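You operate a simulated robot arm through the tools that you are given. There is no shell and no other tool.

The job below is to be done with a simulated two-armed robot. You get a single attempt, and the scene is never put back.

## Task
Unpin the trestle batten and swing it down.
Fine: loosen its nut first and tighten it again at the end.
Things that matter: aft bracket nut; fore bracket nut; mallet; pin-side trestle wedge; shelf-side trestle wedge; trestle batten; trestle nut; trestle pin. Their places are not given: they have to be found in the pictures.

Only the result counts: the job must be done as asked and must still hold three seconds after the hand-in. Knocking over, shifting, dropping, spilling or breaking anything else fails it.

## Robot
Two 7-joint arms with two-finger parallel grippers on one trunk that stands fixed in place. Base frame: the origin is at the foot of the trunk, x ahead of it, y to its left, z up. Readings come in m, degrees, newtons and seconds.
The left shoulder is at [0.08, 0.131, 0.947], the right one opposite. With the tool pointing down near the work surface each hand reaches from about 0.32 to 0.82 m from the base axis, measured 20 degrees to its own side. Payload 1.57 kg a hand.
The tool frame of a hand sits at the grasp point between the pads (the TCP): z along the fingers, y along the line on which they close. The tips reach 0.03 m beyond it. The gripper opens to 0.11 m. The fingers are 0.024 m wide and 0.012 m thick; the gripper's body (0.048 by 0.112 m) begins 0.078 m behind the TCP.
Orientation is that of the tool frame in the base frame, as a unit quaternion [x, y, z, w]. With the fingers straight down and closing along the base's y, the tool's x points along the base's -x, its y along +y and its z along -z.

## Interface
- The arms move only by the tool move_arm. It takes "left_increments", "right_increments" or both (then of equal length, played together; a hand with none holds still); each is text: rows parted by semicolons, each of 6 numbers parted by spaces: the shift along the tool's x, y, z in units of 400 mm (1.0 is 400 mm), then the turn, a rotation vector about the tool's x, y, z in units of 120 degrees (1.0 is 120 degrees). In form: x y z ax ay az; .... A call has 1 to 20 rows; each row is the pose to reach, as a shift and turn from the pose commanded when the call began, along the tool's axes at that moment. "left_fingers" and "right_fingers" are, for a hand that has rows, the opening, from 0 (shut) to 1 (fully open), set as the call begins (left out, the last holds). A call with a number of a shift or a turn outside -1 to 1 is refused whole. Rows are played at 5 a second. More than 0.05 m and 8.6 degrees between two rows, or a gripper value outside its range, and nothing of the call is played. Where a pose cannot be reached the arm comes as near as it can. A force on the tool above 40 N (or 10 N above the force at the start of the call, whichever is more), or a blocked arm, ends the call early, and 0.2 s more pass. The fingers move at their own pace (about 0.108 m/s each) and stop on an object; they squeeze with about 36 N. The grip force told is the motor's: it shows also when the fingers shut on nothing. Time passes only in rows, and 0.2 s behind the last, so rows that repeat a pose let the fingers close. The reply holds the time, the measured pose of the TCP, the force on the tool along the base axes, the opening and the grip force, in the units named above and with some noise, with the torque about the TCP (base axes, N m) and any sound that the robot's microphone picked up, and new pictures: "show" is both (left out), scene, wrist or none (wrist: the cameras of the hands that moved).
- Cameras (640 x 400 px; columns grow to the right, rows downward): "scene" is now at [-0.0576, 0.0101, 1.4085]; the picture's right is [0.13, -0.99, 0.00], its down [-0.68, -0.09, -0.73] and it looks along [0.73, 0.09, -0.68] (base axes); focal length 370 px, centre (320, 200). "left" rides on the left gripper at [0.07, -0.016, -0.141] in its tool frame; the picture's right is [0.23, 0.97, 0.00], its down [-0.86, 0.20, -0.48] and it looks along [-0.47, 0.11, 0.88] (tool axes); focal length 222 px, centre (320, 200). "right" rides on the right gripper at [0.07, 0.016, -0.141] in its tool frame; the picture's right is [-0.23, 0.97, 0.00], its down [-0.85, -0.20, -0.48] and it looks along [-0.47, -0.11, 0.88] (tool axes); focal length 222 px, centre (320, 200).
- pan_tilt(pan, tilt): turns the head with the scene camera to pan (to the left, within 109 degrees either way) and tilt (down, from -29 to 69), counted from straight ahead of the robot. It gives what a move gives, and a new picture of the scene camera.
- measure_at(camera, pixels): for up to 12 pixels [column, row] of the newest picture of that camera ("zoom" is the newest enlarged one), the place [x, y, z] in the base frame of the surface seen there, good to about 0.002 m. No time passes.
- close_up(camera, box): a new picture of the part [left, top, right, bottom] of that camera's present view, enlarged. No time passes.
- hand_in(): hands the job in; it is judged then, once.

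Leave the grippers open and the arms clear of the work at the hand-in unless told otherwise.

The tools are called after ">>>" by a JSON object that holds its "name" and its "arguments". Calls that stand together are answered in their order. move_arm: Moves the arms, as the interface text tells. Its arguments: {"type":"object","properties":{"left_increments":{"type":"string"},"left_fingers":{"type":"number"},"right_increments":{"type":"string"},"right_fingers":{"type":"number"},"show":{"type":"string","enum":["both","scene","wrist","none"]}},"required":[]} The other tools are called the same way: pan_tilt (pan, tilt) turns the head that bears the scene camera; measure_at (camera, pixels) gives the place of the surface under pixels of a picture; close_up (camera, box) takes an enlarged picture of a part of a camera's view; hand_in () hands the job in.

At the start:

```text
time: 0.0
left_tool_pos: [0.546, 0.1593, 0.7842]
left_orientation: [0.0, 1.0, 0.0, 0.0]
left_contact_force: [0.5, -0.6, -0.2]
left_ft_torque: [0.01, -0.04, -0.01]
left_grip_width: 0.1099
left_grasp_force: 0.1
right_tool_pos: [0.5368, -0.2582, 0.7892]
right_orientation: [0.0, 1.0, 0.0, 0.0]
right_contact_force: [0.4, 0.1, 0.3]
right_ft_torque: [-0.01, 0.0, 0.02]
right_grip_width: 0.11
right_grasp_force: 0.2
head pan, tilt (commanded): [7.3, 43.0]
```

scene: 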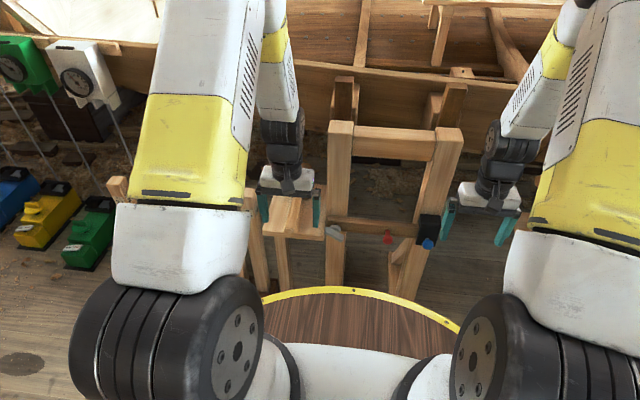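
right: 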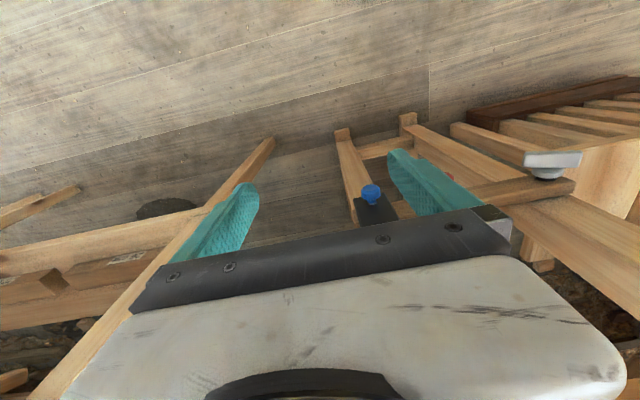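
left: 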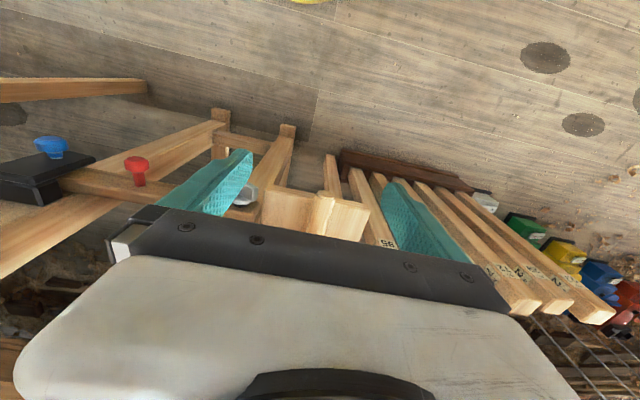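

I see a trestle with a horizontal batten (around pixel 375,228 in the scene), a grey nut at its left end (335,232), a red pin (387,236), and a blue knob on a black block at right (427,242). I'll take close-ups to look at details.

>>> {"name": "close_up", "arguments": {"camera": "scene", "box": [240, 160, 480, 310]}}

>>> {"name": "close_up", "arguments": {"camera": "left", "box": [0, 90, 320, 290]}}

>>> {"name": "close_up", "arguments": {"camera": "right", "box": [320, 90, 640, 290]}}

```text
2.67 times, centred on (360, 235) of scene
```

zoom: 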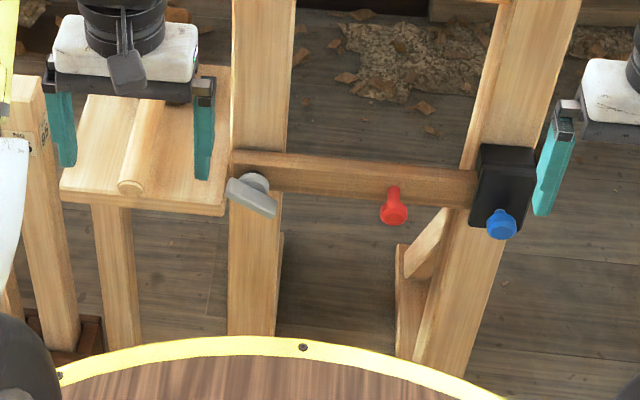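

```text
2.00 times, centred on (160, 190) of left
```

zoom: 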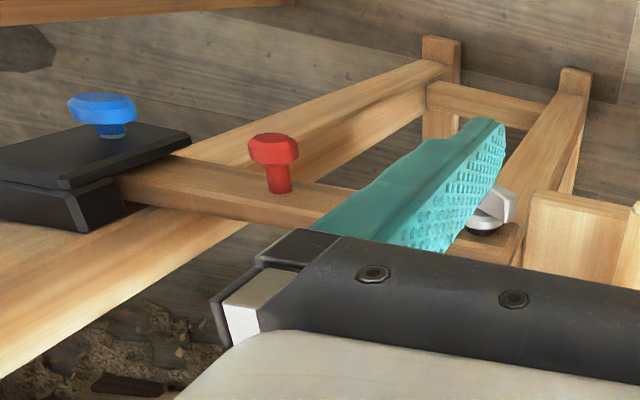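

```text
2.00 times, centred on (480, 190) of right
```

zoom: 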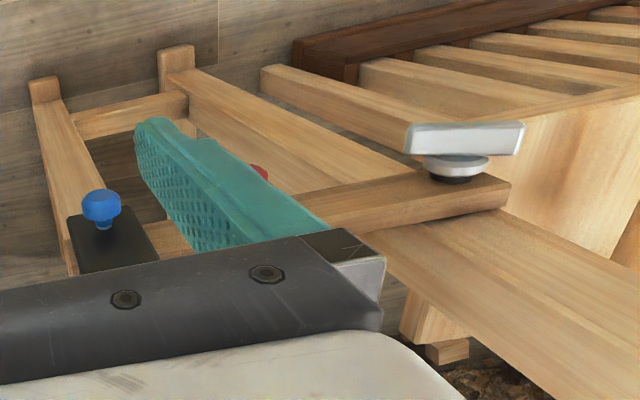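

I can see the batten with the grey lever nut at the left end and red and blue knobs to the right. I'll pan the head around to find the mallet, wedges and brackets.

>>> {"name": "pan_tilt", "arguments": {"pan": 45, "tilt": 40}}

>>> {"name": "pan_tilt", "arguments": {"pan": -45, "tilt": 40}}

>>> {"name": "pan_tilt", "arguments": {"pan": 0, "tilt": 20}}

>>> {"name": "pan_tilt", "arguments": {"pan": 0, "tilt": 50}}

```text
time: 1.0
left_tool_pos: [0.5454, 0.1581, 0.7853]
left_orientation: [0.0, 1.0, 0.0, 0.0]
left_contact_force: [-0.6, 0.6, -0.2]
left_ft_torque: [-0.01, -0.03, 0.02]
left_grip_width: 0.11
left_grasp_force: 0.0
right_tool_pos: [0.5366, -0.2584, 0.7893]
right_orientation: [0.0, 1.0, -0.001, 0.0]
right_contact_force: [-1.0, -0.2, -0.3]
right_ft_torque: [0.0, -0.04, 0.02]
right_grip_width: 0.1102
right_grasp_force: 0.0
head pan, tilt (commanded): [45.0, 40.0]
```

scene: 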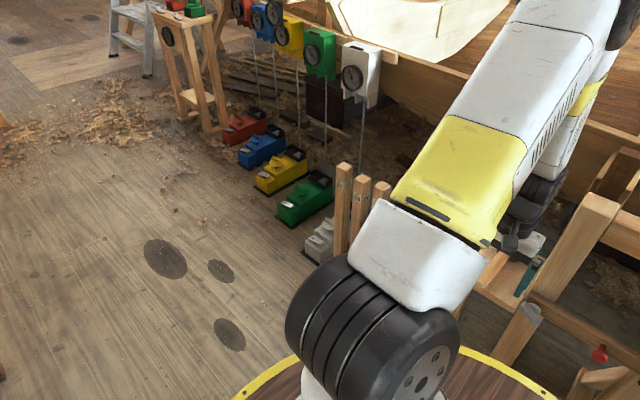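

```text
time: 2.7
left_tool_pos: [0.5465, 0.1587, 0.7842]
left_orientation: [0.0, 1.0, 0.0, 0.0]
left_contact_force: [0.1, 0.5, 0.7]
left_ft_torque: [0.01, -0.01, -0.01]
left_grip_width: 0.11
left_grasp_force: 0.1
right_tool_pos: [0.5371, -0.258, 0.7897]
right_orientation: [0.0, 1.0, 0.0, 0.0]
right_contact_force: [-0.1, -0.7, -0.1]
right_ft_torque: [-0.02, 0.01, -0.01]
right_grip_width: 0.11
right_grasp_force: 0.0
head pan, tilt (commanded): [-45.0, 40.0]
```

scene: 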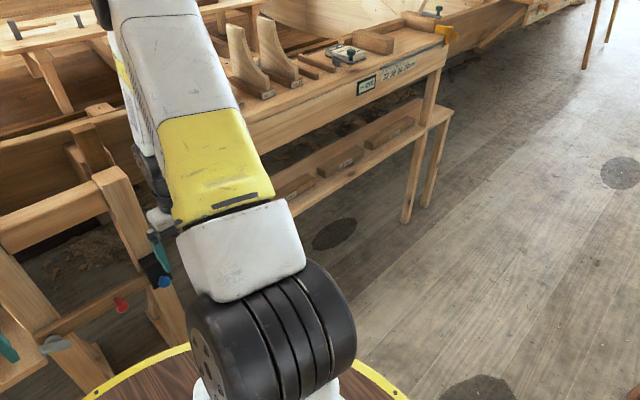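

```text
time: 3.8
left_tool_pos: [0.5463, 0.1586, 0.7846]
left_orientation: [0.0, 1.0, 0.0, 0.0]
left_contact_force: [0.0, 0.6, 0.0]
left_ft_torque: [0.0, 0.06, 0.02]
left_grip_width: 0.1101
left_grasp_force: 0.1
right_tool_pos: [0.5376, -0.2582, 0.7897]
right_orientation: [0.0, 1.0, 0.0, 0.0]
right_contact_force: [0.3, 0.2, 0.0]
right_ft_torque: [0.04, 0.02, 0.0]
right_grip_width: 0.1099
right_grasp_force: 0.1
head pan, tilt (commanded): [0.0, 20.0]
```

scene: 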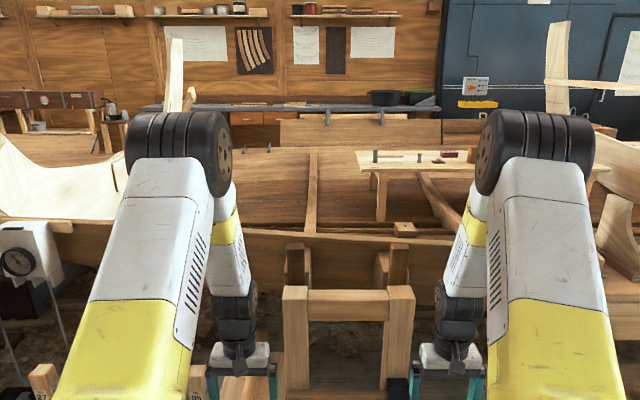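

```text
time: 4.8
left_tool_pos: [0.5457, 0.1581, 0.7849]
left_orientation: [0.001, 1.0, 0.0, 0.0]
left_contact_force: [-0.3, 0.3, -1.0]
left_ft_torque: [-0.01, -0.01, 0.01]
left_grip_width: 0.1102
left_grasp_force: 0.1
right_tool_pos: [0.537, -0.2574, 0.7895]
right_orientation: [0.0, 1.0, 0.0, 0.0]
right_contact_force: [-0.7, -0.2, 0.5]
right_ft_torque: [0.01, -0.02, 0.01]
right_grip_width: 0.1098
right_grasp_force: 0.2
head pan, tilt (commanded): [0.0, 50.0]
```

scene: 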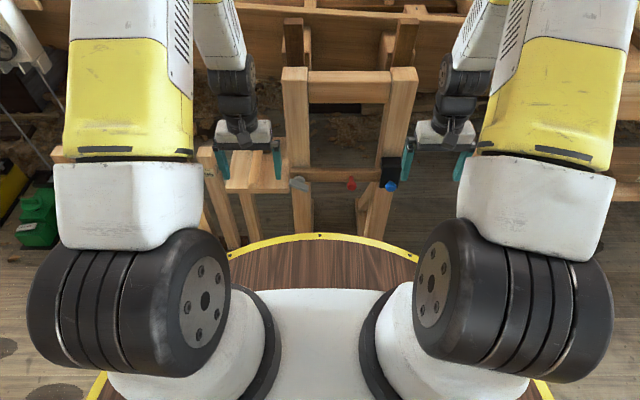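

Now I'll measure key points in this picture: nut (298,184), batten, red knob (351,182), blue knob (391,186), black block (389,170), uprights.

>>> {"name": "close_up", "arguments": {"camera": "scene", "box": [220, 140, 460, 290]}}

>>> {"name": "measure_at", "arguments": {"camera": "scene", "pixels": [[298, 184], [320, 175], [351, 182], [391, 186], [389, 170], [297, 130], [392, 130], [345, 90], [301, 215], [270, 170], [342, 175], [365, 174]]}}

```text
2.67 times, centred on (340, 215) of scene
```

zoom: 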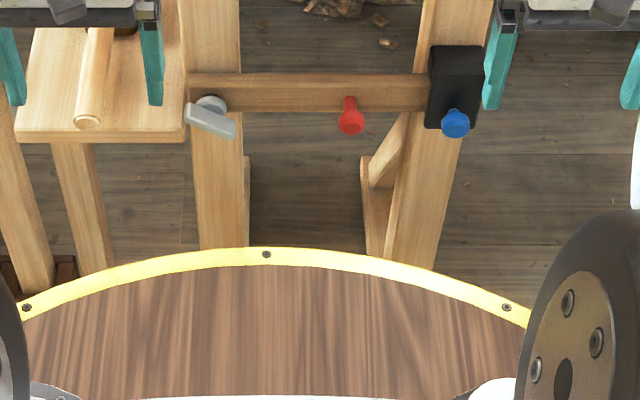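

```text
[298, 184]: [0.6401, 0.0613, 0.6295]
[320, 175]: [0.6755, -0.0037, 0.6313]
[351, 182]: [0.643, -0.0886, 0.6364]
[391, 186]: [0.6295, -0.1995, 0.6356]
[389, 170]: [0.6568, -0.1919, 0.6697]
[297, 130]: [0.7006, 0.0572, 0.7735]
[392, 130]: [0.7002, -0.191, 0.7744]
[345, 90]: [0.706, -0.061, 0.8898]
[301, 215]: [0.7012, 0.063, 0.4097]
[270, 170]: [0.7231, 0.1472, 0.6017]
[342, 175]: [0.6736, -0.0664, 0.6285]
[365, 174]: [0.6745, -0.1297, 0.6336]
```

The batten's front face is at x≈0.675, z≈0.63; the nut is at (0.64, 0.06, 0.63), the red knob at (0.643, -0.089, 0.636), and the blue knob at (0.63, -0.20, 0.636) on a black housing. Knob axes point towards the robot. I'll tilt the right hand forward to horizontal, keeping back at x≈0.50, to look at it with the wrist camera.

>>> {"name": "move_arm", "arguments": {"right_increments": "0.0077 0.0121 0.0227 0 -0.0625 0; 0.0154 0.0242 0.0454 0 -0.125 0; 0.0231 0.0362 0.0681 0 -0.1875 0; 0.0308 0.0483 0.0908 0 -0.25 0; 0.0385 0.0604 0.1135 0 -0.3125 0; 0.0463 0.0725 0.1362 0 -0.375 0; 0.054 0.0846 0.159 0 -0.4375 0; 0.0617 0.0967 0.1817 0 -0.5 0; 0.0694 0.1087 0.2044 0 -0.5625 0; 0.0771 0.1208 0.2271 0 -0.625 0; 0.0848 0.1329 0.2498 0 -0.6875 0; 0.0925 0.145 0.2725 0 -0.75 0; 0.0925 0.145 0.2725 0 -0.75 0", "right_fingers": 1, "show": "both"}}

```text
time: 7.6
left_tool_pos: [0.5463, 0.1586, 0.7845]
left_orientation: [0.001, 1.0, 0.0, 0.0]
left_contact_force: [0.3, -0.8, 0.7]
left_ft_torque: [0.05, 0.02, -0.01]
left_grip_width: 0.1102
left_grasp_force: 0.0
right_tool_pos: [0.5017, -0.202, 0.6833]
right_orientation: [-0.001, 0.706, -0.001, 0.709]
right_contact_force: [-0.2, -0.2, 0.2]
right_ft_torque: [0.02, 0.0, -0.01]
right_grip_width: 0.1101
right_grasp_force: 0.0
head pan, tilt (commanded): [0.0, 50.0]
```

scene: 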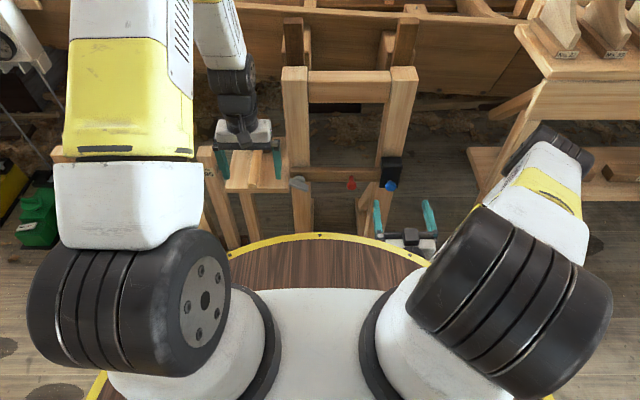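
right: 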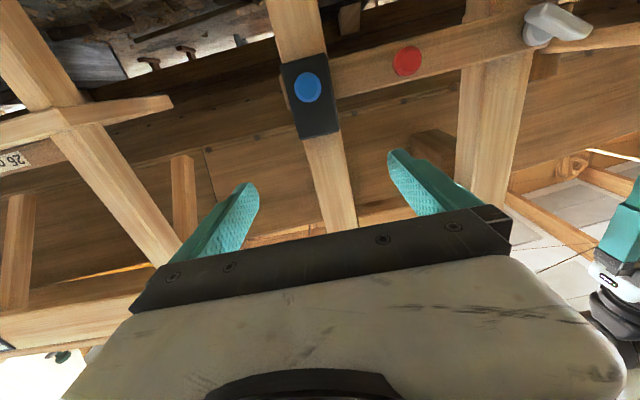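

The right camera now sees the batten (picture upside down): black housing with blue knob at (308,88), red knob (407,61), grey nut lever (550,25). I'll enlarge it and check clearance of the right elbow to the bench.

>>> {"name": "close_up", "arguments": {"camera": "right", "box": [230, 0, 640, 200]}}

>>> {"name": "pan_tilt", "arguments": {"pan": -35, "tilt": 45}}

```text
1.56 times, centred on (435, 100) of right
```

zoom: 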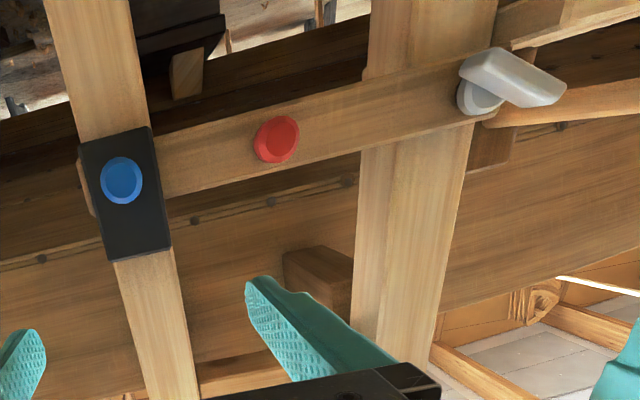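

```text
time: 8.6
left_tool_pos: [0.5463, 0.1588, 0.7843]
left_orientation: [0.0, 1.0, -0.001, -0.001]
left_contact_force: [-0.1, 1.2, 0.2]
left_ft_torque: [0.0, 0.0, -0.03]
left_grip_width: 0.11
left_grasp_force: 0.0
right_tool_pos: [0.5022, -0.2019, 0.6841]
right_orientation: [0.0, 0.707, 0.0, 0.708]
right_contact_force: [-0.3, 0.8, 0.5]
right_ft_torque: [-0.01, -0.01, -0.01]
right_grip_width: 0.1098
right_grasp_force: 0.1
head pan, tilt (commanded): [-35.0, 45.0]
```

scene: 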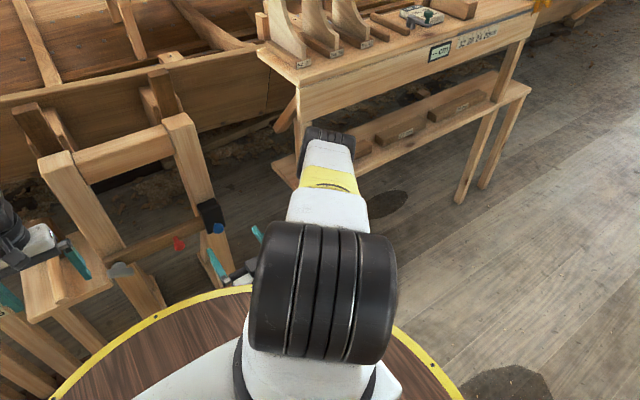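

The right elbow points towards the bench; I'll measure how near it is to it.

>>> {"name": "measure_at", "arguments": {"camera": "scene", "pixels": [[328, 132], [350, 138], [305, 140], [330, 150], [298, 85], [300, 110], [285, 178], [375, 155], [400, 100], [210, 215], [178, 243], [122, 268]]}}

>>> {"name": "close_up", "arguments": {"camera": "scene", "box": [0, 40, 300, 300]}}

```text
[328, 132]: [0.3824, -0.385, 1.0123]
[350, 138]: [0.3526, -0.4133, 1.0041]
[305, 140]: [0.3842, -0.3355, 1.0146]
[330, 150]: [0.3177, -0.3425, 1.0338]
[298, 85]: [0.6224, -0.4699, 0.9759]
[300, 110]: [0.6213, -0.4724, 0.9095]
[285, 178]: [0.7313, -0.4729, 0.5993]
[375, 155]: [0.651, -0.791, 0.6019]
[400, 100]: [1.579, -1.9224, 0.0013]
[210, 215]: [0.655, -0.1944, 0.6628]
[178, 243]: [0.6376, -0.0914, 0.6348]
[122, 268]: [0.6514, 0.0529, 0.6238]
```

```text
1.54 times, centred on (150, 170) of scene
```

zoom: 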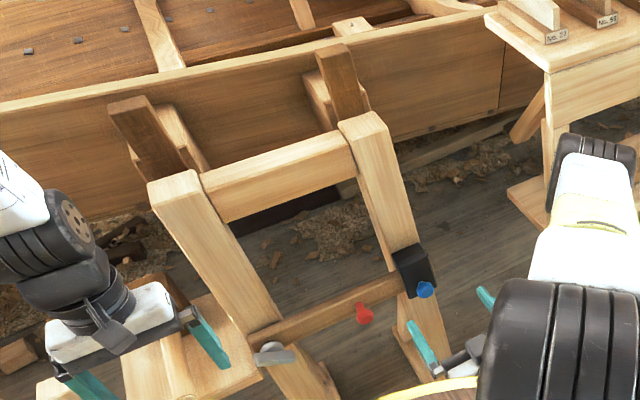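

The dark wedges are behind the trestle against the hull; they're not in the way. The right elbow clears the bench by about 0.2 m. Before tilting the left hand, I'll look left to see what stands near the left elbow's path.

>>> {"name": "pan_tilt", "arguments": {"pan": 30, "tilt": 40}}

```text
time: 9.9
left_tool_pos: [0.5462, 0.1592, 0.7848]
left_orientation: [0.0, 1.0, 0.001, -0.001]
left_contact_force: [-0.3, 0.3, -0.6]
left_ft_torque: [-0.01, 0.0, 0.01]
left_grip_width: 0.11
left_grasp_force: 0.0
right_tool_pos: [0.5001, -0.2007, 0.6838]
right_orientation: [-0.001, 0.706, -0.001, 0.708]
right_contact_force: [-0.4, -0.1, 0.4]
right_ft_torque: [0.03, 0.03, 0.0]
right_grip_width: 0.1101
right_grasp_force: 0.2
head pan, tilt (commanded): [30.0, 40.0]
```

scene: 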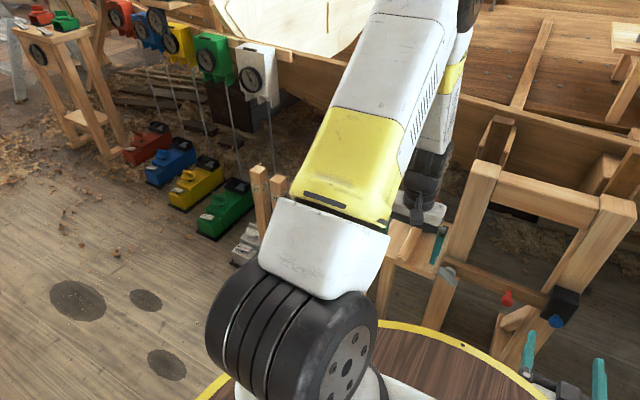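

>>> {"name": "measure_at", "arguments": {"camera": "scene", "pixels": [[256, 75], [262, 170], [278, 180], [270, 120], [245, 240], [400, 245], [415, 240], [428, 185], [250, 100], [470, 180], [446, 273], [556, 300]]}}

>>> {"name": "close_up", "arguments": {"camera": "scene", "box": [370, 100, 640, 380]}}

```text
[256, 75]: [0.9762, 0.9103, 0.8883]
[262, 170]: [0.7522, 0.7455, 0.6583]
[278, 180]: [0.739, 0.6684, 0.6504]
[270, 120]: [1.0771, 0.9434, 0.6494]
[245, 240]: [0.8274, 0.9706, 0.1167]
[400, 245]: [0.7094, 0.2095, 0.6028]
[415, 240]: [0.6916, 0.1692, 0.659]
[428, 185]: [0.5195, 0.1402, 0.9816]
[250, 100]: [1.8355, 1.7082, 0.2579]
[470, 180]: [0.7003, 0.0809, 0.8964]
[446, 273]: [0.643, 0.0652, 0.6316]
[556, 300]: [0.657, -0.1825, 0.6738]
```

```text
1.43 times, centred on (505, 240) of scene
```

zoom: 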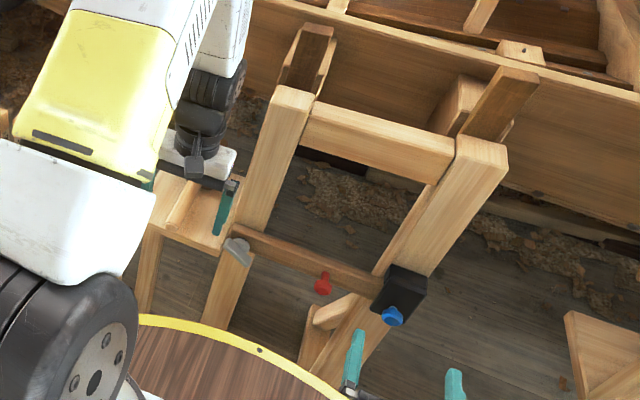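

The left side is clear. Now I'll tilt the left hand to horizontal the same way, ending at about (0.50, 0.06, 0.66), facing the nut.

>>> {"name": "move_arm", "arguments": {"left_increments": "0.0096 -0.0206 0.026 0 -0.0625 0; 0.0192 -0.0413 0.0521 0 -0.125 0; 0.0287 -0.0619 0.0781 0 -0.1875 0; 0.0383 -0.0825 0.1042 0 -0.25 0; 0.0479 -0.1031 0.1302 0 -0.3125 0; 0.0575 -0.1238 0.1562 0 -0.375 0; 0.0671 -0.1444 0.1823 0 -0.4375 0; 0.0767 -0.165 0.2083 0 -0.5 0; 0.0863 -0.1856 0.2344 0 -0.5625 0; 0.0958 -0.2063 0.2604 0 -0.625 0; 0.1054 -0.2269 0.2865 0 -0.6875 0; 0.115 -0.2475 0.3125 0 -0.75 0; 0.115 -0.2475 0.3125 0 -0.75 0", "left_fingers": 1, "show": "both"}}

```text
time: 12.7
left_tool_pos: [0.5024, 0.0671, 0.7079]
left_orientation: [0.006, 0.713, 0.017, 0.701]
left_contact_force: [0.3, -0.9, -0.1]
left_ft_torque: [-0.01, 0.01, 0.02]
left_grip_width: 0.1102
left_grasp_force: 0.0
right_tool_pos: [0.5023, -0.2009, 0.6853]
right_orientation: [0.0, 0.703, -0.001, 0.711]
right_contact_force: [0.4, 0.0, -0.2]
right_ft_torque: [-0.02, -0.02, 0.03]
right_grip_width: 0.1101
right_grasp_force: 0.0
head pan, tilt (commanded): [30.0, 40.0]
stopped in row 13 (left hand): the arm was blocked; the commanded pose is now the measured one
```

scene: 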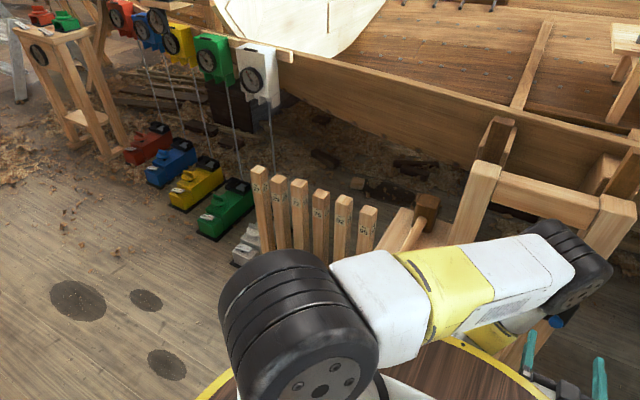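
left: 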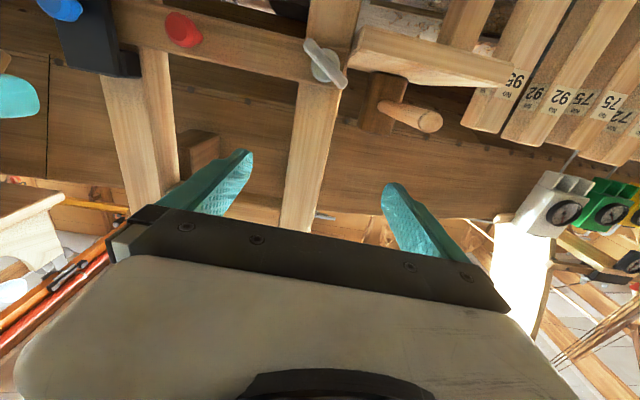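

The left arm's elbow swung inward and it stopped as blocked at the end (TCP z 0.708). I'll check what the elbow is near.

>>> {"name": "measure_at", "arguments": {"camera": "scene", "pixels": [[570, 240], [600, 265], [585, 285], [540, 235], [560, 300], [540, 205], [600, 205], [500, 310], [556, 320], [450, 250], [420, 210], [405, 240]]}}

>>> {"name": "pan_tilt", "arguments": {"pan": 0, "tilt": 35}}

```text
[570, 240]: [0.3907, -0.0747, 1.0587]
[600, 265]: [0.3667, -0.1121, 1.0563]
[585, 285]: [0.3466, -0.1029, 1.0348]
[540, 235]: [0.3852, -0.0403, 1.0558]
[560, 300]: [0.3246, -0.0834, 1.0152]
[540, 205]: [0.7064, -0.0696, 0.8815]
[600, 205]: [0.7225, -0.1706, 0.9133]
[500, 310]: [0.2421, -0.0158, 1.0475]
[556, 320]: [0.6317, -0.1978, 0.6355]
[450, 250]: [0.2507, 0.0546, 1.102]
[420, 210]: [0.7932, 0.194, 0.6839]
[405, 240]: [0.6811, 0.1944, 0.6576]
```

```text
time: 13.6
left_tool_pos: [0.5023, 0.0672, 0.7059]
left_orientation: [0.004, 0.712, 0.018, 0.702]
left_contact_force: [0.5, -0.9, -0.7]
left_ft_torque: [-0.01, -0.03, -0.01]
left_grip_width: 0.11
left_grasp_force: 0.0
right_tool_pos: [0.5017, -0.2005, 0.6851]
right_orientation: [0.001, 0.703, -0.002, 0.711]
right_contact_force: [0.0, -0.2, 0.1]
right_ft_torque: [0.0, 0.05, 0.01]
right_grip_width: 0.11
right_grasp_force: 0.0
head pan, tilt (commanded): [0.0, 35.0]
```

scene: 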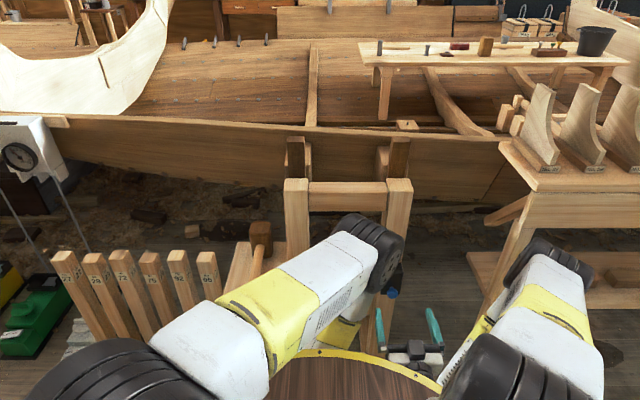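

The left elbow folded inwards (0.38, -0.08, 1.05), probably hitting a joint limit, and that would get in the way. I'll back the left hand out to tool-down at about (0.50, 0.27, 0.785), so it can be re-tilted farther out with the elbow on its own side.

>>> {"name": "move_arm", "arguments": {"left_increments": "-0.0165 0.0423 0 0.0016 0.0619 -0.0004; -0.0329 0.0846 0 0.0032 0.1239 -0.0007; -0.0494 0.1269 0 0.0048 0.1858 -0.0011; -0.0658 0.1692 0 0.0063 0.2477 -0.0014; -0.0823 0.2115 0 0.0079 0.3097 -0.0018; -0.0988 0.2537 0 0.0095 0.3716 -0.0021; -0.1152 0.296 0 0.0111 0.4335 -0.0025; -0.1317 0.3383 0 0.0127 0.4955 -0.0028; -0.1481 0.3806 0 0.0142 0.5574 -0.0032; -0.1646 0.4229 0 0.0158 0.6193 -0.0035; -0.181 0.4652 0 0.0174 0.6813 -0.0039; -0.1975 0.5075 0 0.019 0.7432 -0.0042; -0.1975 0.5075 0 0.019 0.7432 -0.0042", "show": "scene"}}

```text
time: 16.4
left_tool_pos: [0.502, 0.2697, 0.7932]
left_orientation: [0.001, 1.0, -0.001, -0.001]
left_contact_force: [0.4, 0.0, -0.1]
left_ft_torque: [-0.01, 0.0, -0.05]
left_grip_width: 0.1099
left_grasp_force: 0.1
right_tool_pos: [0.5027, -0.2002, 0.6851]
right_orientation: [0.0, 0.704, -0.002, 0.71]
right_contact_force: [0.9, 0.1, 0.6]
right_ft_torque: [-0.01, -0.01, 0.03]
right_grip_width: 0.1098
right_grasp_force: 0.1
head pan, tilt (commanded): [0.0, 35.0]
```

scene: 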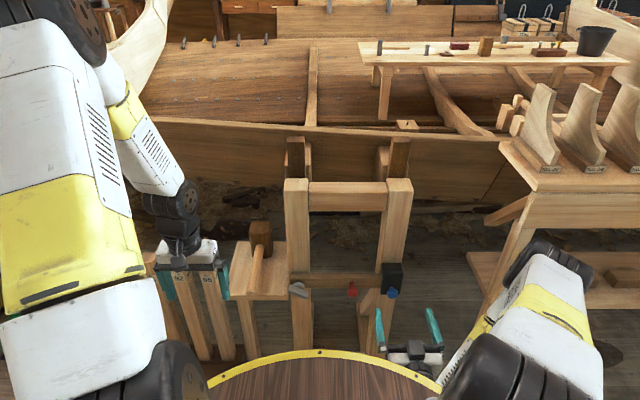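

Elbow is back out. I'll measure the posts below the left hand and the mallet on the shelf before tilting there.

>>> {"name": "measure_at", "arguments": {"camera": "scene", "pixels": [[180, 279], [209, 279], [185, 340], [210, 340], [152, 262], [257, 265], [260, 240], [245, 285], [258, 290], [275, 270], [280, 297], [235, 297]]}}

>>> {"name": "close_up", "arguments": {"camera": "scene", "box": [130, 200, 450, 400]}}

```text
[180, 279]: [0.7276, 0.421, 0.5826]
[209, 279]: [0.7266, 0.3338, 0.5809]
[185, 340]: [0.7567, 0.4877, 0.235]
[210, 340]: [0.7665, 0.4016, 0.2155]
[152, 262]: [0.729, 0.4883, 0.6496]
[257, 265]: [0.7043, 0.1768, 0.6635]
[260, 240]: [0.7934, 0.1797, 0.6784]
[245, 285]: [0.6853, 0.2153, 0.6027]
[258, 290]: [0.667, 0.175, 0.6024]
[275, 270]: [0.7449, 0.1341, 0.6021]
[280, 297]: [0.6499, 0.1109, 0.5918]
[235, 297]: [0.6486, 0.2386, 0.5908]
```

```text
2.00 times, centred on (290, 300) of scene
```

zoom: 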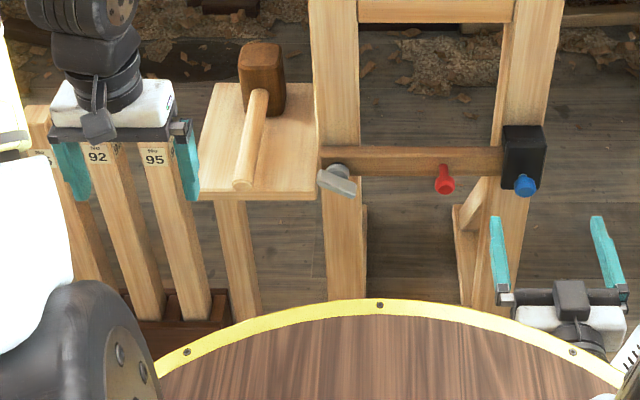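

The shelf with the mallet spans y 0.11–0.24, x≥0.65, z 0.60; the posts are at x≥0.727. At x=0.50 everything is clear. I'll tilt the left hand to horizontal out here at y≈0.22, z≈0.68.

>>> {"name": "move_arm", "arguments": {"left_increments": "0 -0.0104 0.0235 0 -0.0625 0; 0 -0.0208 0.0471 0 -0.125 0; 0 -0.0312 0.0706 0 -0.1875 0; 0 -0.0417 0.0942 0 -0.25 0; 0 -0.0521 0.1177 0 -0.3125 0; 0 -0.0625 0.1412 0 -0.375 0; 0 -0.0729 0.1648 0 -0.4375 0; 0 -0.0833 0.1883 0 -0.5 0; 0 -0.0938 0.2119 0 -0.5625 0; 0 -0.1042 0.2354 0 -0.625 0; 0 -0.1146 0.259 0 -0.6875 0; 0 -0.125 0.2825 0 -0.75 0; 0 -0.125 0.2825 0 -0.75 0", "show": "both"}}

```text
time: 19.2
left_tool_pos: [0.4999, 0.2187, 0.6779]
left_orientation: [0.001, 0.707, -0.001, 0.708]
left_contact_force: [1.0, 0.0, -0.6]
left_ft_torque: [0.0, 0.02, -0.06]
left_grip_width: 0.1099
left_grasp_force: 0.2
right_tool_pos: [0.5021, -0.2001, 0.6848]
right_orientation: [0.001, 0.704, -0.002, 0.71]
right_contact_force: [-0.5, 0.5, -0.2]
right_ft_torque: [-0.01, 0.03, -0.01]
right_grip_width: 0.1101
right_grasp_force: 0.0
head pan, tilt (commanded): [0.0, 35.0]
```

scene: 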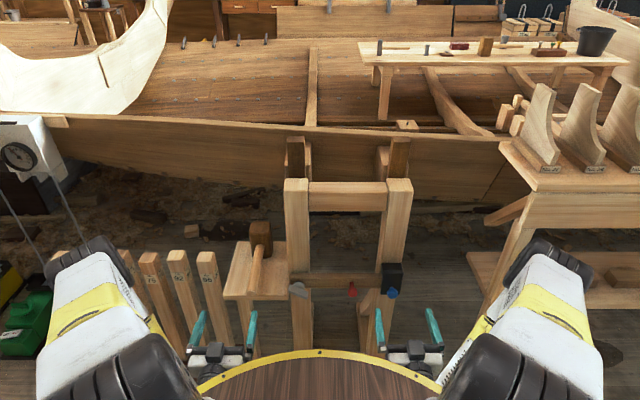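
left: 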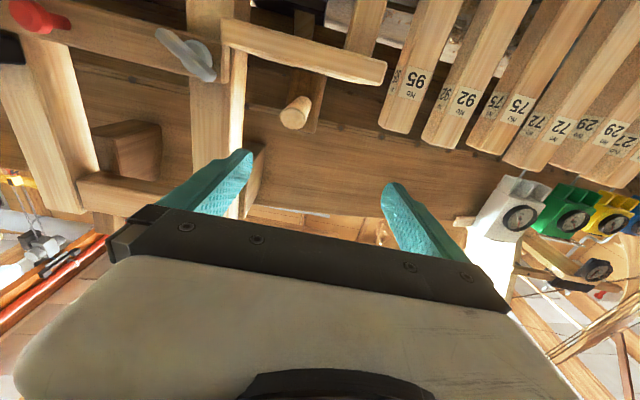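

Both arms are now symmetric with elbows outside. I'll slide the left hand sideways to face the nut at y≈0.065, z≈0.645, still at x=0.50.

>>> {"name": "move_arm", "arguments": {"left_increments": "0.014 -0.064 0 0 0 0; 0.027 -0.128 0 0 0 0; 0.041 -0.192 0 0 0 0; 0.055 -0.256 0 0 0 0; 0.069 -0.32 0 0 0 0; 0.0825 -0.384 0 0 0 0; 0.0825 -0.384 0 0 0 0", "show": "both"}}

```text
time: 20.9
left_tool_pos: [0.5477, 0.0993, 0.6511]
left_orientation: [0.009, 0.662, 0.054, 0.748]
left_contact_force: [-0.7, 0.7, -0.2]
left_ft_torque: [-0.03, 0.01, -0.02]
left_grip_width: 0.11
left_grasp_force: 0.1
right_tool_pos: [0.5018, -0.1996, 0.6833]
right_orientation: [0.0, 0.704, -0.002, 0.71]
right_contact_force: [0.7, -0.1, 0.2]
right_ft_torque: [-0.02, -0.02, 0.01]
right_grip_width: 0.1101
right_grasp_force: 0.1
head pan, tilt (commanded): [0.0, 35.0]
stopped in row 7 (left hand): the arm was blocked; the commanded pose is now the measured one
```

scene: 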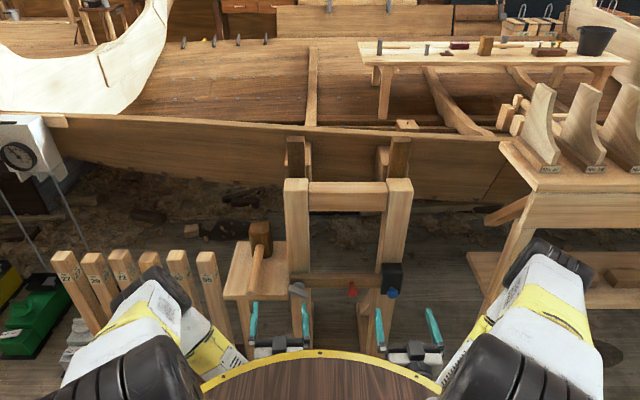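
left: 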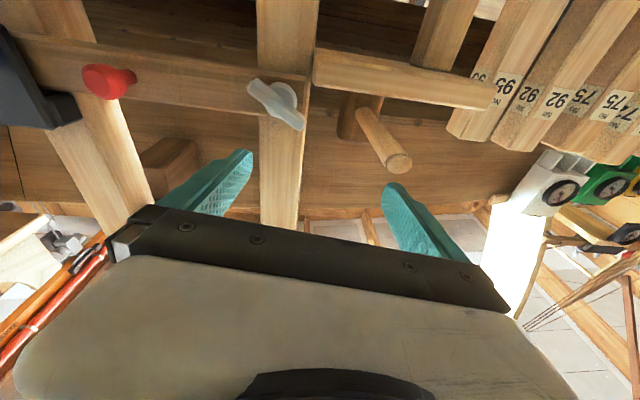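

The arm again hit a limit near the body at x=0.50 (it slid to (0.548, 0.099) with a small tilt). Farther forward should be easier, so I'll move to about (0.585, 0.075, 0.645) and correct the orientation; fingertips at x≈0.615 stay short of the nut bar at 0.64.

>>> {"name": "move_arm", "arguments": {"left_increments": "0.005 -0.0168 0.0216 0.0076 0.0145 -0.0106; 0.0101 -0.0336 0.0432 0.0152 0.029 -0.0213; 0.0151 -0.0505 0.0648 0.0228 0.0436 -0.032; 0.0202 -0.0673 0.0864 0.0304 0.0581 -0.0426; 0.0202 -0.0673 0.0864 0.0304 0.0581 -0.0426", "show": "both"}}

```text
time: 22.1
left_tool_pos: [0.583, 0.074, 0.6461]
left_orientation: [-0.002, 0.709, -0.001, 0.705]
left_contact_force: [1.2, -0.6, -0.3]
left_ft_torque: [0.0, 0.01, 0.0]
left_grip_width: 0.1098
left_grasp_force: 0.0
right_tool_pos: [0.5015, -0.2005, 0.6847]
right_orientation: [0.0, 0.704, -0.001, 0.71]
right_contact_force: [0.6, 0.3, -0.3]
right_ft_torque: [-0.01, 0.0, -0.02]
right_grip_width: 0.11
right_grasp_force: 0.1
head pan, tilt (commanded): [0.0, 35.0]
```

scene: 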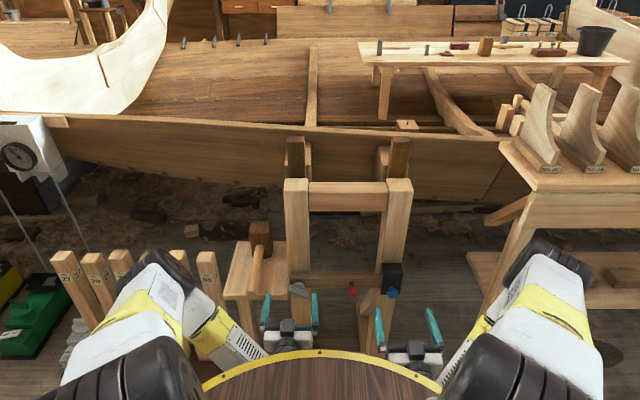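
left: 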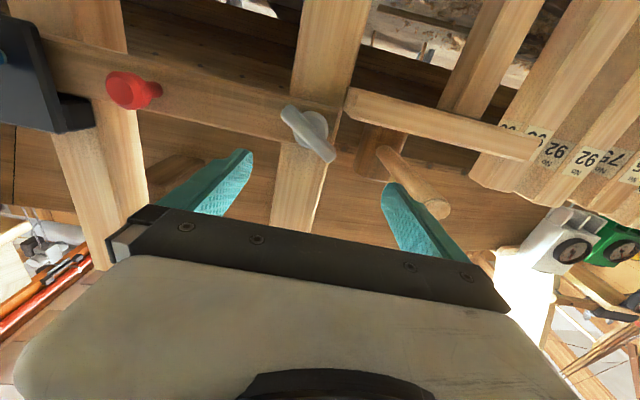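

Reached. Now a close look at the nut with the left wrist camera, and measurements along its bar.

>>> {"name": "close_up", "arguments": {"camera": "left", "box": [230, 70, 390, 190]}}

>>> {"name": "measure_at", "arguments": {"camera": "left", "pixels": [[286, 110], [296, 120], [307, 134], [320, 148], [330, 158], [319, 122], [270, 100], [350, 95], [128, 88], [153, 90], [400, 170], [433, 200]]}}

```text
3.33 times, centred on (310, 130) of left
```

zoom: 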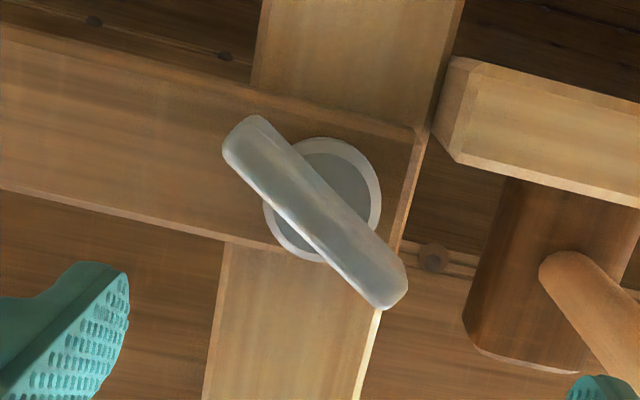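

```text
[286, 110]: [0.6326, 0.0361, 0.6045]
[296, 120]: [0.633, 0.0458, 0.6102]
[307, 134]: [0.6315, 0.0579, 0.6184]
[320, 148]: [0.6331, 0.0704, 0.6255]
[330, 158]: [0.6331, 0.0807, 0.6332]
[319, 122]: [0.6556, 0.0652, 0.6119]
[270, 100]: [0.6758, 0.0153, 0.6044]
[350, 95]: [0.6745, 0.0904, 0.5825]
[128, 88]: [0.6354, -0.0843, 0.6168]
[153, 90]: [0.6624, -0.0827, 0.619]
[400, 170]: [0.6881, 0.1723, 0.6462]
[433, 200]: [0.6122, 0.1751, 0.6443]
```

Bar ends are about (y 0.036, z 0.604) to (0.081, 0.633): a T-bar inclined ~33° with its +y end up, front at x≈0.633. I'll measure more points in the enlarged picture: washer rim, batten edges, bar edges.

>>> {"name": "measure_at", "arguments": {"camera": "zoom", "pixels": [[228, 150], [260, 118], [385, 305], [405, 270], [315, 212], [325, 140], [378, 190], [300, 255], [268, 215], [150, 70], [150, 205], [415, 140]]}}

>>> {"name": "measure_at", "arguments": {"camera": "left", "pixels": [[200, 75], [200, 110], [220, 85], [220, 120], [340, 110], [335, 130], [115, 75], [127, 108], [108, 88], [150, 88], [60, 100], [40, 60]]}}

```text
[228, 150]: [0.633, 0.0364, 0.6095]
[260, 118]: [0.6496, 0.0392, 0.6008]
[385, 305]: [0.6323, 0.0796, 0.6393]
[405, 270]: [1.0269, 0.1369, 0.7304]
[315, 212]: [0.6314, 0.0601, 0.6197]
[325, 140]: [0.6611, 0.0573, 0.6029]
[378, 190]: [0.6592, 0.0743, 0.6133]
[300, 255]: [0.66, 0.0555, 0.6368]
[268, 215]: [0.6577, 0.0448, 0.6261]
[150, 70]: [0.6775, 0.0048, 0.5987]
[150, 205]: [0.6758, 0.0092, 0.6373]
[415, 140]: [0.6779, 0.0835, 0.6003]
```

```text
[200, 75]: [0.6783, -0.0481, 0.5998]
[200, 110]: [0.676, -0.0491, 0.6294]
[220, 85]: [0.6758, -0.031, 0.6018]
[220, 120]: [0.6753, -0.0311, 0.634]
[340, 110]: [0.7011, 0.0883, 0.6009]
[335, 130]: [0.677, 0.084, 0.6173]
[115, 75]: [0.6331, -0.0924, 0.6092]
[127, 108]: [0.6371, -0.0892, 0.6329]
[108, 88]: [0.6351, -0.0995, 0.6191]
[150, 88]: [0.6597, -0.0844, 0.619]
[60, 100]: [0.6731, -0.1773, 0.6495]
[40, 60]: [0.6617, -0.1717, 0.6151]
```

The washer rim gives the pivot axis at about (y 0.059, z 0.620), which is also the batten's mid-height (0.598–0.640). The bar front is at x≈0.632 and the washer at ≈0.658. I'll half-close the left fingers to 0.05 m, centre the hand on the axis and roll −57° so the fingers lie either side of the bar, staying at x≈0.583.

>>> {"name": "move_arm", "arguments": {"left_increments": "0.0081 -0.0047 0 0 0 -0.0594; 0.0163 -0.0094 0 0 0 -0.1188; 0.0244 -0.0141 0 0 0 -0.1781; 0.0325 -0.0188 0 0 0 -0.2375; 0.0406 -0.0234 0 0 0 -0.2969; 0.0488 -0.0281 0 0 0 -0.3563; 0.0569 -0.0328 0 0 0 -0.4156; 0.065 -0.0375 0 0 0 -0.475; 0.065 -0.0375 0 0 0 -0.475", "left_fingers": 0.45, "show": "both"}}

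```text
time: 24.1
left_tool_pos: [0.5805, 0.0593, 0.6191]
left_orientation: [-0.339, 0.622, -0.339, 0.619]
left_contact_force: [0.0, -0.3, -0.2]
left_ft_torque: [-0.04, -0.01, -0.02]
left_grip_width: 0.0492
left_grasp_force: 0.1
right_tool_pos: [0.5024, -0.2006, 0.6848]
right_orientation: [0.001, 0.705, -0.002, 0.71]
right_contact_force: [0.5, -0.8, -0.4]
right_ft_torque: [0.04, 0.0, 0.02]
right_grip_width: 0.1099
right_grasp_force: 0.1
head pan, tilt (commanded): [0.0, 35.0]
```

scene: 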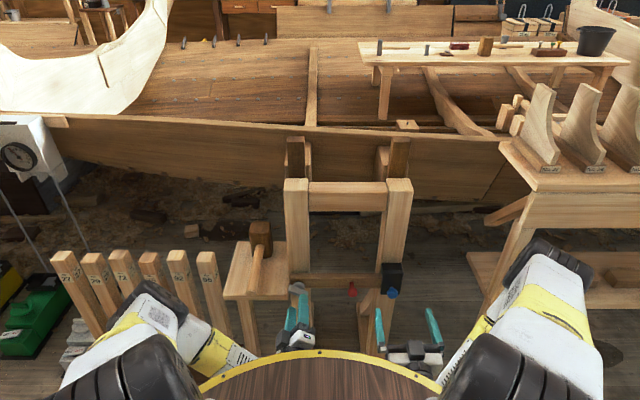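
left: 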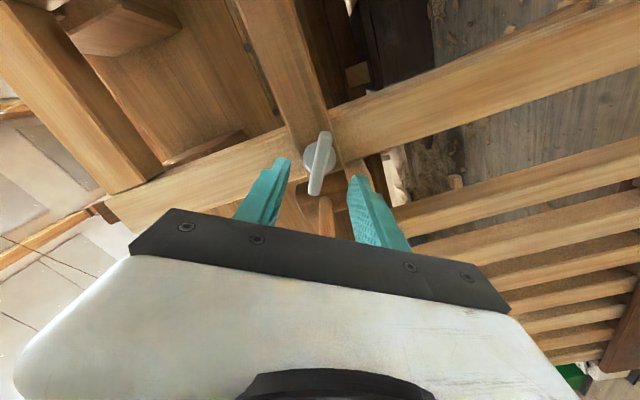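

The bar now lies between the fingers in the wrist view. A close-up and measurement to fine-tune alignment before advancing.

>>> {"name": "close_up", "arguments": {"camera": "left", "box": [220, 110, 420, 260]}}

>>> {"name": "measure_at", "arguments": {"camera": "left", "pixels": [[323, 137], [321, 150], [319, 163], [317, 178], [315, 190], [313, 165], [326, 167], [280, 162], [357, 180], [335, 155], [306, 160]]}}

```text
2.67 times, centred on (320, 185) of left
```

zoom: 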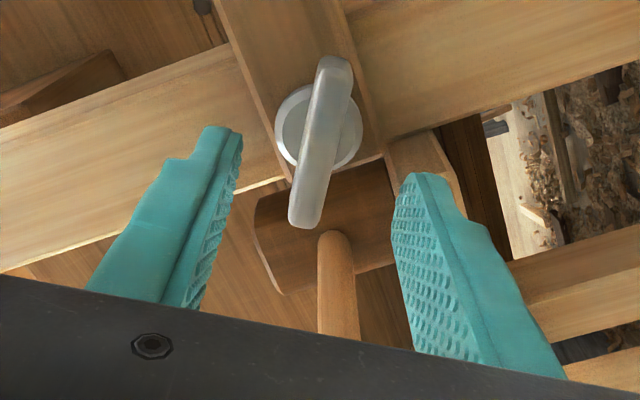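

```text
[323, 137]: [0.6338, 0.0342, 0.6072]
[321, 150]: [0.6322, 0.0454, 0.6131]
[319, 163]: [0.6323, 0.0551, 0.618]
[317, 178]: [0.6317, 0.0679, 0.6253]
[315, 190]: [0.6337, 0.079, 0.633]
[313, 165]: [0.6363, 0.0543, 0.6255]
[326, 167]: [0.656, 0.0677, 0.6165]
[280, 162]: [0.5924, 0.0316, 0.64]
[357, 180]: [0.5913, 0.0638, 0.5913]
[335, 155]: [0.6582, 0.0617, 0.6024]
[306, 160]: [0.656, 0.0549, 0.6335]
```

Bar runs at ~30° with centre (0.057, 0.620): the hand is centred within 2 mm. I'll advance 40 mm along the tool (tips to x≈0.651, short of the washer at 0.657), with −3° roll trim.

>>> {"name": "move_arm", "arguments": {"left_increments": "0 0 0.025 0 0 -0.0125; 0 0 0.05 0 0 -0.025; 0 0 0.075 0 0 -0.025; 0 0 0.1 0 0 -0.025; 0 0 0.1 0 0 -0.025", "show": "wrist"}}

```text
time: 25.3
left_tool_pos: [0.6225, 0.0606, 0.6203]
left_orientation: [-0.356, 0.612, -0.354, 0.61]
left_contact_force: [-0.3, 0.2, -0.2]
left_ft_torque: [0.01, -0.01, -0.02]
left_grip_width: 0.0493
left_grasp_force: 0.1
right_tool_pos: [0.5024, -0.2006, 0.6843]
right_orientation: [0.0, 0.705, -0.001, 0.71]
right_contact_force: [-0.4, 0.1, -0.2]
right_ft_torque: [0.01, 0.02, 0.0]
right_grip_width: 0.1101
right_grasp_force: 0.1
head pan, tilt (commanded): [0.0, 35.0]
```

left: 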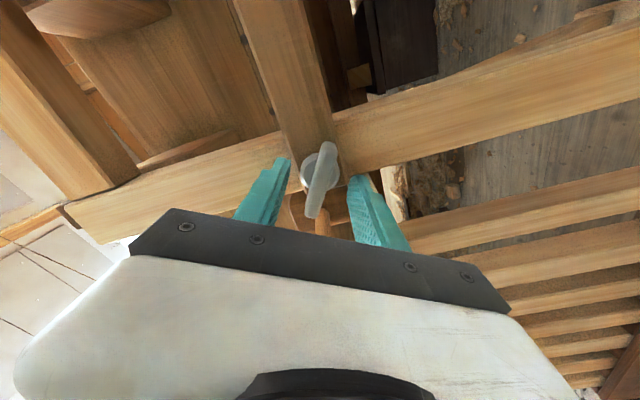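

No contact so far, the bar is between the fingers. Closing the left fingers on the bar.

>>> {"name": "move_arm", "arguments": {"left_increments": "0 0 0 0 0 0; 0 0 0 0 0 0; 0 0 0 0 0 0; 0 0 0 0 0 0", "left_fingers": 0, "show": "wrist"}}

```text
time: 26.3
left_tool_pos: [0.6222, 0.0602, 0.6196]
left_orientation: [-0.356, 0.612, -0.354, 0.611]
left_contact_force: [1.7, -0.2, -2.4]
left_ft_torque: [-0.01, -0.31, -0.28]
left_grip_width: 0.0117
left_grasp_force: 29.0
right_tool_pos: [0.5025, -0.2006, 0.6847]
right_orientation: [0.0, 0.705, -0.001, 0.71]
right_contact_force: [-0.4, 1.2, -0.3]
right_ft_torque: [0.01, 0.0, -0.01]
right_grip_width: 0.1097
right_grasp_force: 0.0
head pan, tilt (commanded): [0.0, 35.0]
```

left: 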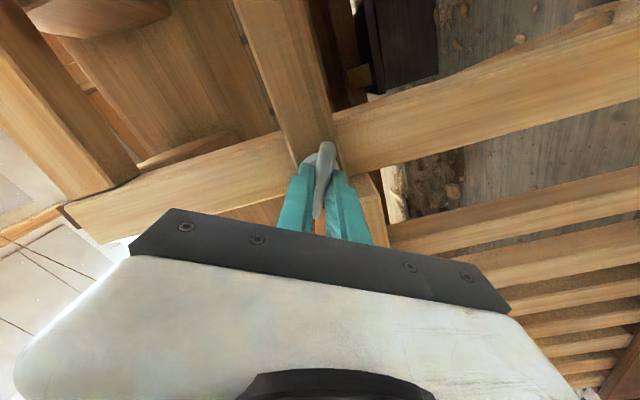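

Bar gripped (width 11.7 mm, 29 N). Loosening is counter-clockwise seen from the robot, i.e. negative turn about tool z. I'll turn −20° slowly and read the torque.

>>> {"name": "move_arm", "arguments": {"left_increments": "0 0 0 0 0 -0.0333; 0 0 0 0 0 -0.0667; 0 0 0 0 0 -0.1; 0 0 0 0 0 -0.1333; 0 0 0 0 0 -0.1667", "show": "wrist"}}

```text
time: 27.5
left_tool_pos: [0.6224, 0.0599, 0.6202]
left_orientation: [-0.457, 0.541, -0.455, 0.539]
left_contact_force: [12.8, -2.9, -1.2]
left_ft_torque: [-0.01, -0.48, 0.29]
left_grip_width: 0.0117
left_grasp_force: 29.4
right_tool_pos: [0.5027, -0.1995, 0.6839]
right_orientation: [0.001, 0.705, -0.001, 0.709]
right_contact_force: [0.1, -0.4, 0.2]
right_ft_torque: [-0.03, 0.01, -0.01]
right_grip_width: 0.1102
right_grasp_force: 0.0
head pan, tilt (commanded): [0.0, 35.0]
```

left: 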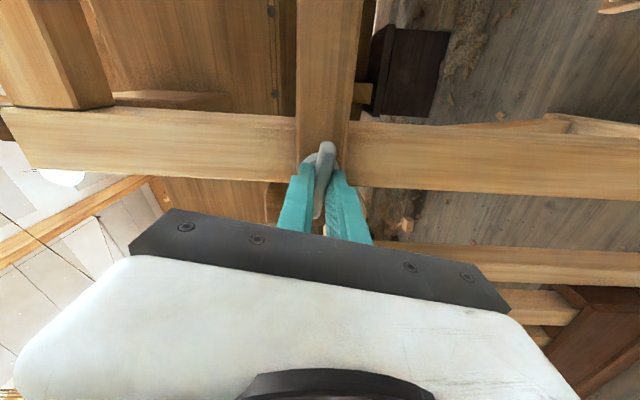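

Torque about x is small but there's +12.8 N along x. I'll check whether the nut has moved in or out by measuring the bar's front and the washer.

>>> {"name": "close_up", "arguments": {"camera": "left", "box": [240, 110, 400, 230]}}

>>> {"name": "measure_at", "arguments": {"camera": "left", "pixels": [[326, 146], [324, 155], [323, 165], [321, 185], [320, 205], [310, 158], [320, 130], [307, 162]]}}

```text
3.33 times, centred on (320, 170) of left
```

zoom: 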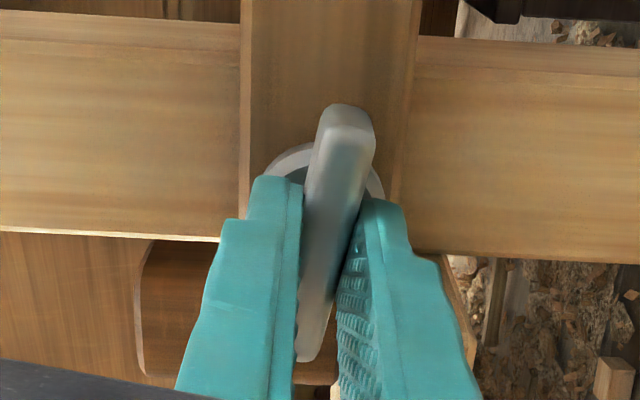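

```text
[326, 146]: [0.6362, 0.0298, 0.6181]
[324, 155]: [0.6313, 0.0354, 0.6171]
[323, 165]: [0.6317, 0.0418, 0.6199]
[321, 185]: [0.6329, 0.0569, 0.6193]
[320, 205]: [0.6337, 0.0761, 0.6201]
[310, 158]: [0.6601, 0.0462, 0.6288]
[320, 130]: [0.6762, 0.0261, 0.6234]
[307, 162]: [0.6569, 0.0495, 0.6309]
```

The bar turned with the grip (now nearly horizontal) with no visible axial travel. I'll continue another −20° and watch force/torque.

>>> {"name": "move_arm", "arguments": {"left_increments": "0 0 0 0 0 -0.0333; 0 0 0 0 0 -0.0667; 0 0 0 0 0 -0.1; 0 0 0 0 0 -0.1333; 0 0 0 0 0 -0.1667", "show": "wrist"}}

```text
time: 28.7
left_tool_pos: [0.6228, 0.0589, 0.6194]
left_orientation: [0.543, -0.453, 0.542, -0.454]
left_contact_force: [5.1, 3.5, 8.8]
left_ft_torque: [-0.02, -0.51, -0.06]
left_grip_width: 0.012
left_grasp_force: 29.2
right_tool_pos: [0.5028, -0.1993, 0.6839]
right_orientation: [0.001, 0.704, -0.002, 0.71]
right_contact_force: [-0.1, 0.2, -0.6]
right_ft_torque: [0.03, -0.02, 0.0]
right_grip_width: 0.1099
right_grasp_force: 0.0
head pan, tilt (commanded): [0.0, 35.0]
```

left: 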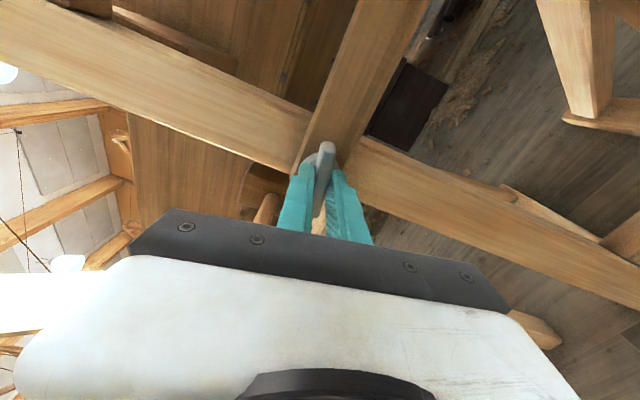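

Axial force dropped to 5 N, so it isn't binding axially; the bar keeps turning freely with the grip. Continuing another −40°.

>>> {"name": "move_arm", "arguments": {"left_increments": "0 0 0 0 0 -0.0417; 0 0 0 0 0 -0.0833; 0 0 0 0 0 -0.125; 0 0 0 0 0 -0.1667; 0 0 0 0 0 -0.2083; 0 0 0 0 0 -0.25; 0 0 0 0 0 -0.2917; 0 0 0 0 0 -0.3333", "show": "both"}}

```text
time: 30.5
left_tool_pos: [0.6228, 0.0606, 0.6196]
left_orientation: [0.665, -0.24, 0.665, -0.241]
left_contact_force: [5.2, 7.9, 23.4]
left_ft_torque: [-0.08, 0.1, 0.43]
left_grip_width: 0.012
left_grasp_force: 28.7
right_tool_pos: [0.5023, -0.1992, 0.6836]
right_orientation: [0.001, 0.704, -0.002, 0.71]
right_contact_force: [0.2, -0.3, -0.6]
right_ft_torque: [-0.01, 0.01, 0.0]
right_grip_width: 0.1098
right_grasp_force: 0.0
head pan, tilt (commanded): [0.0, 35.0]
```

scene: 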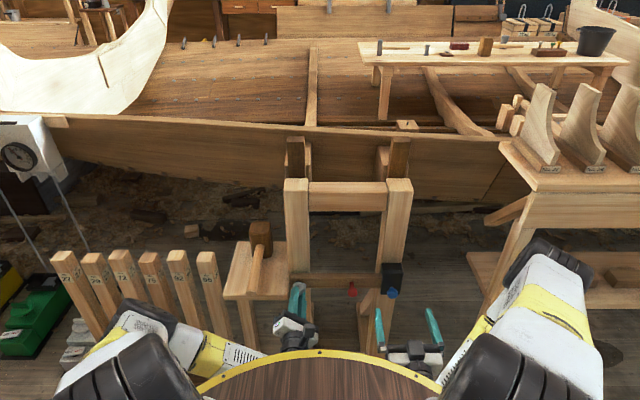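
left: 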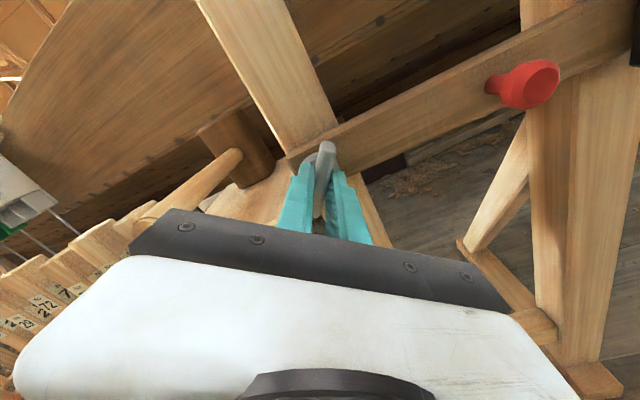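

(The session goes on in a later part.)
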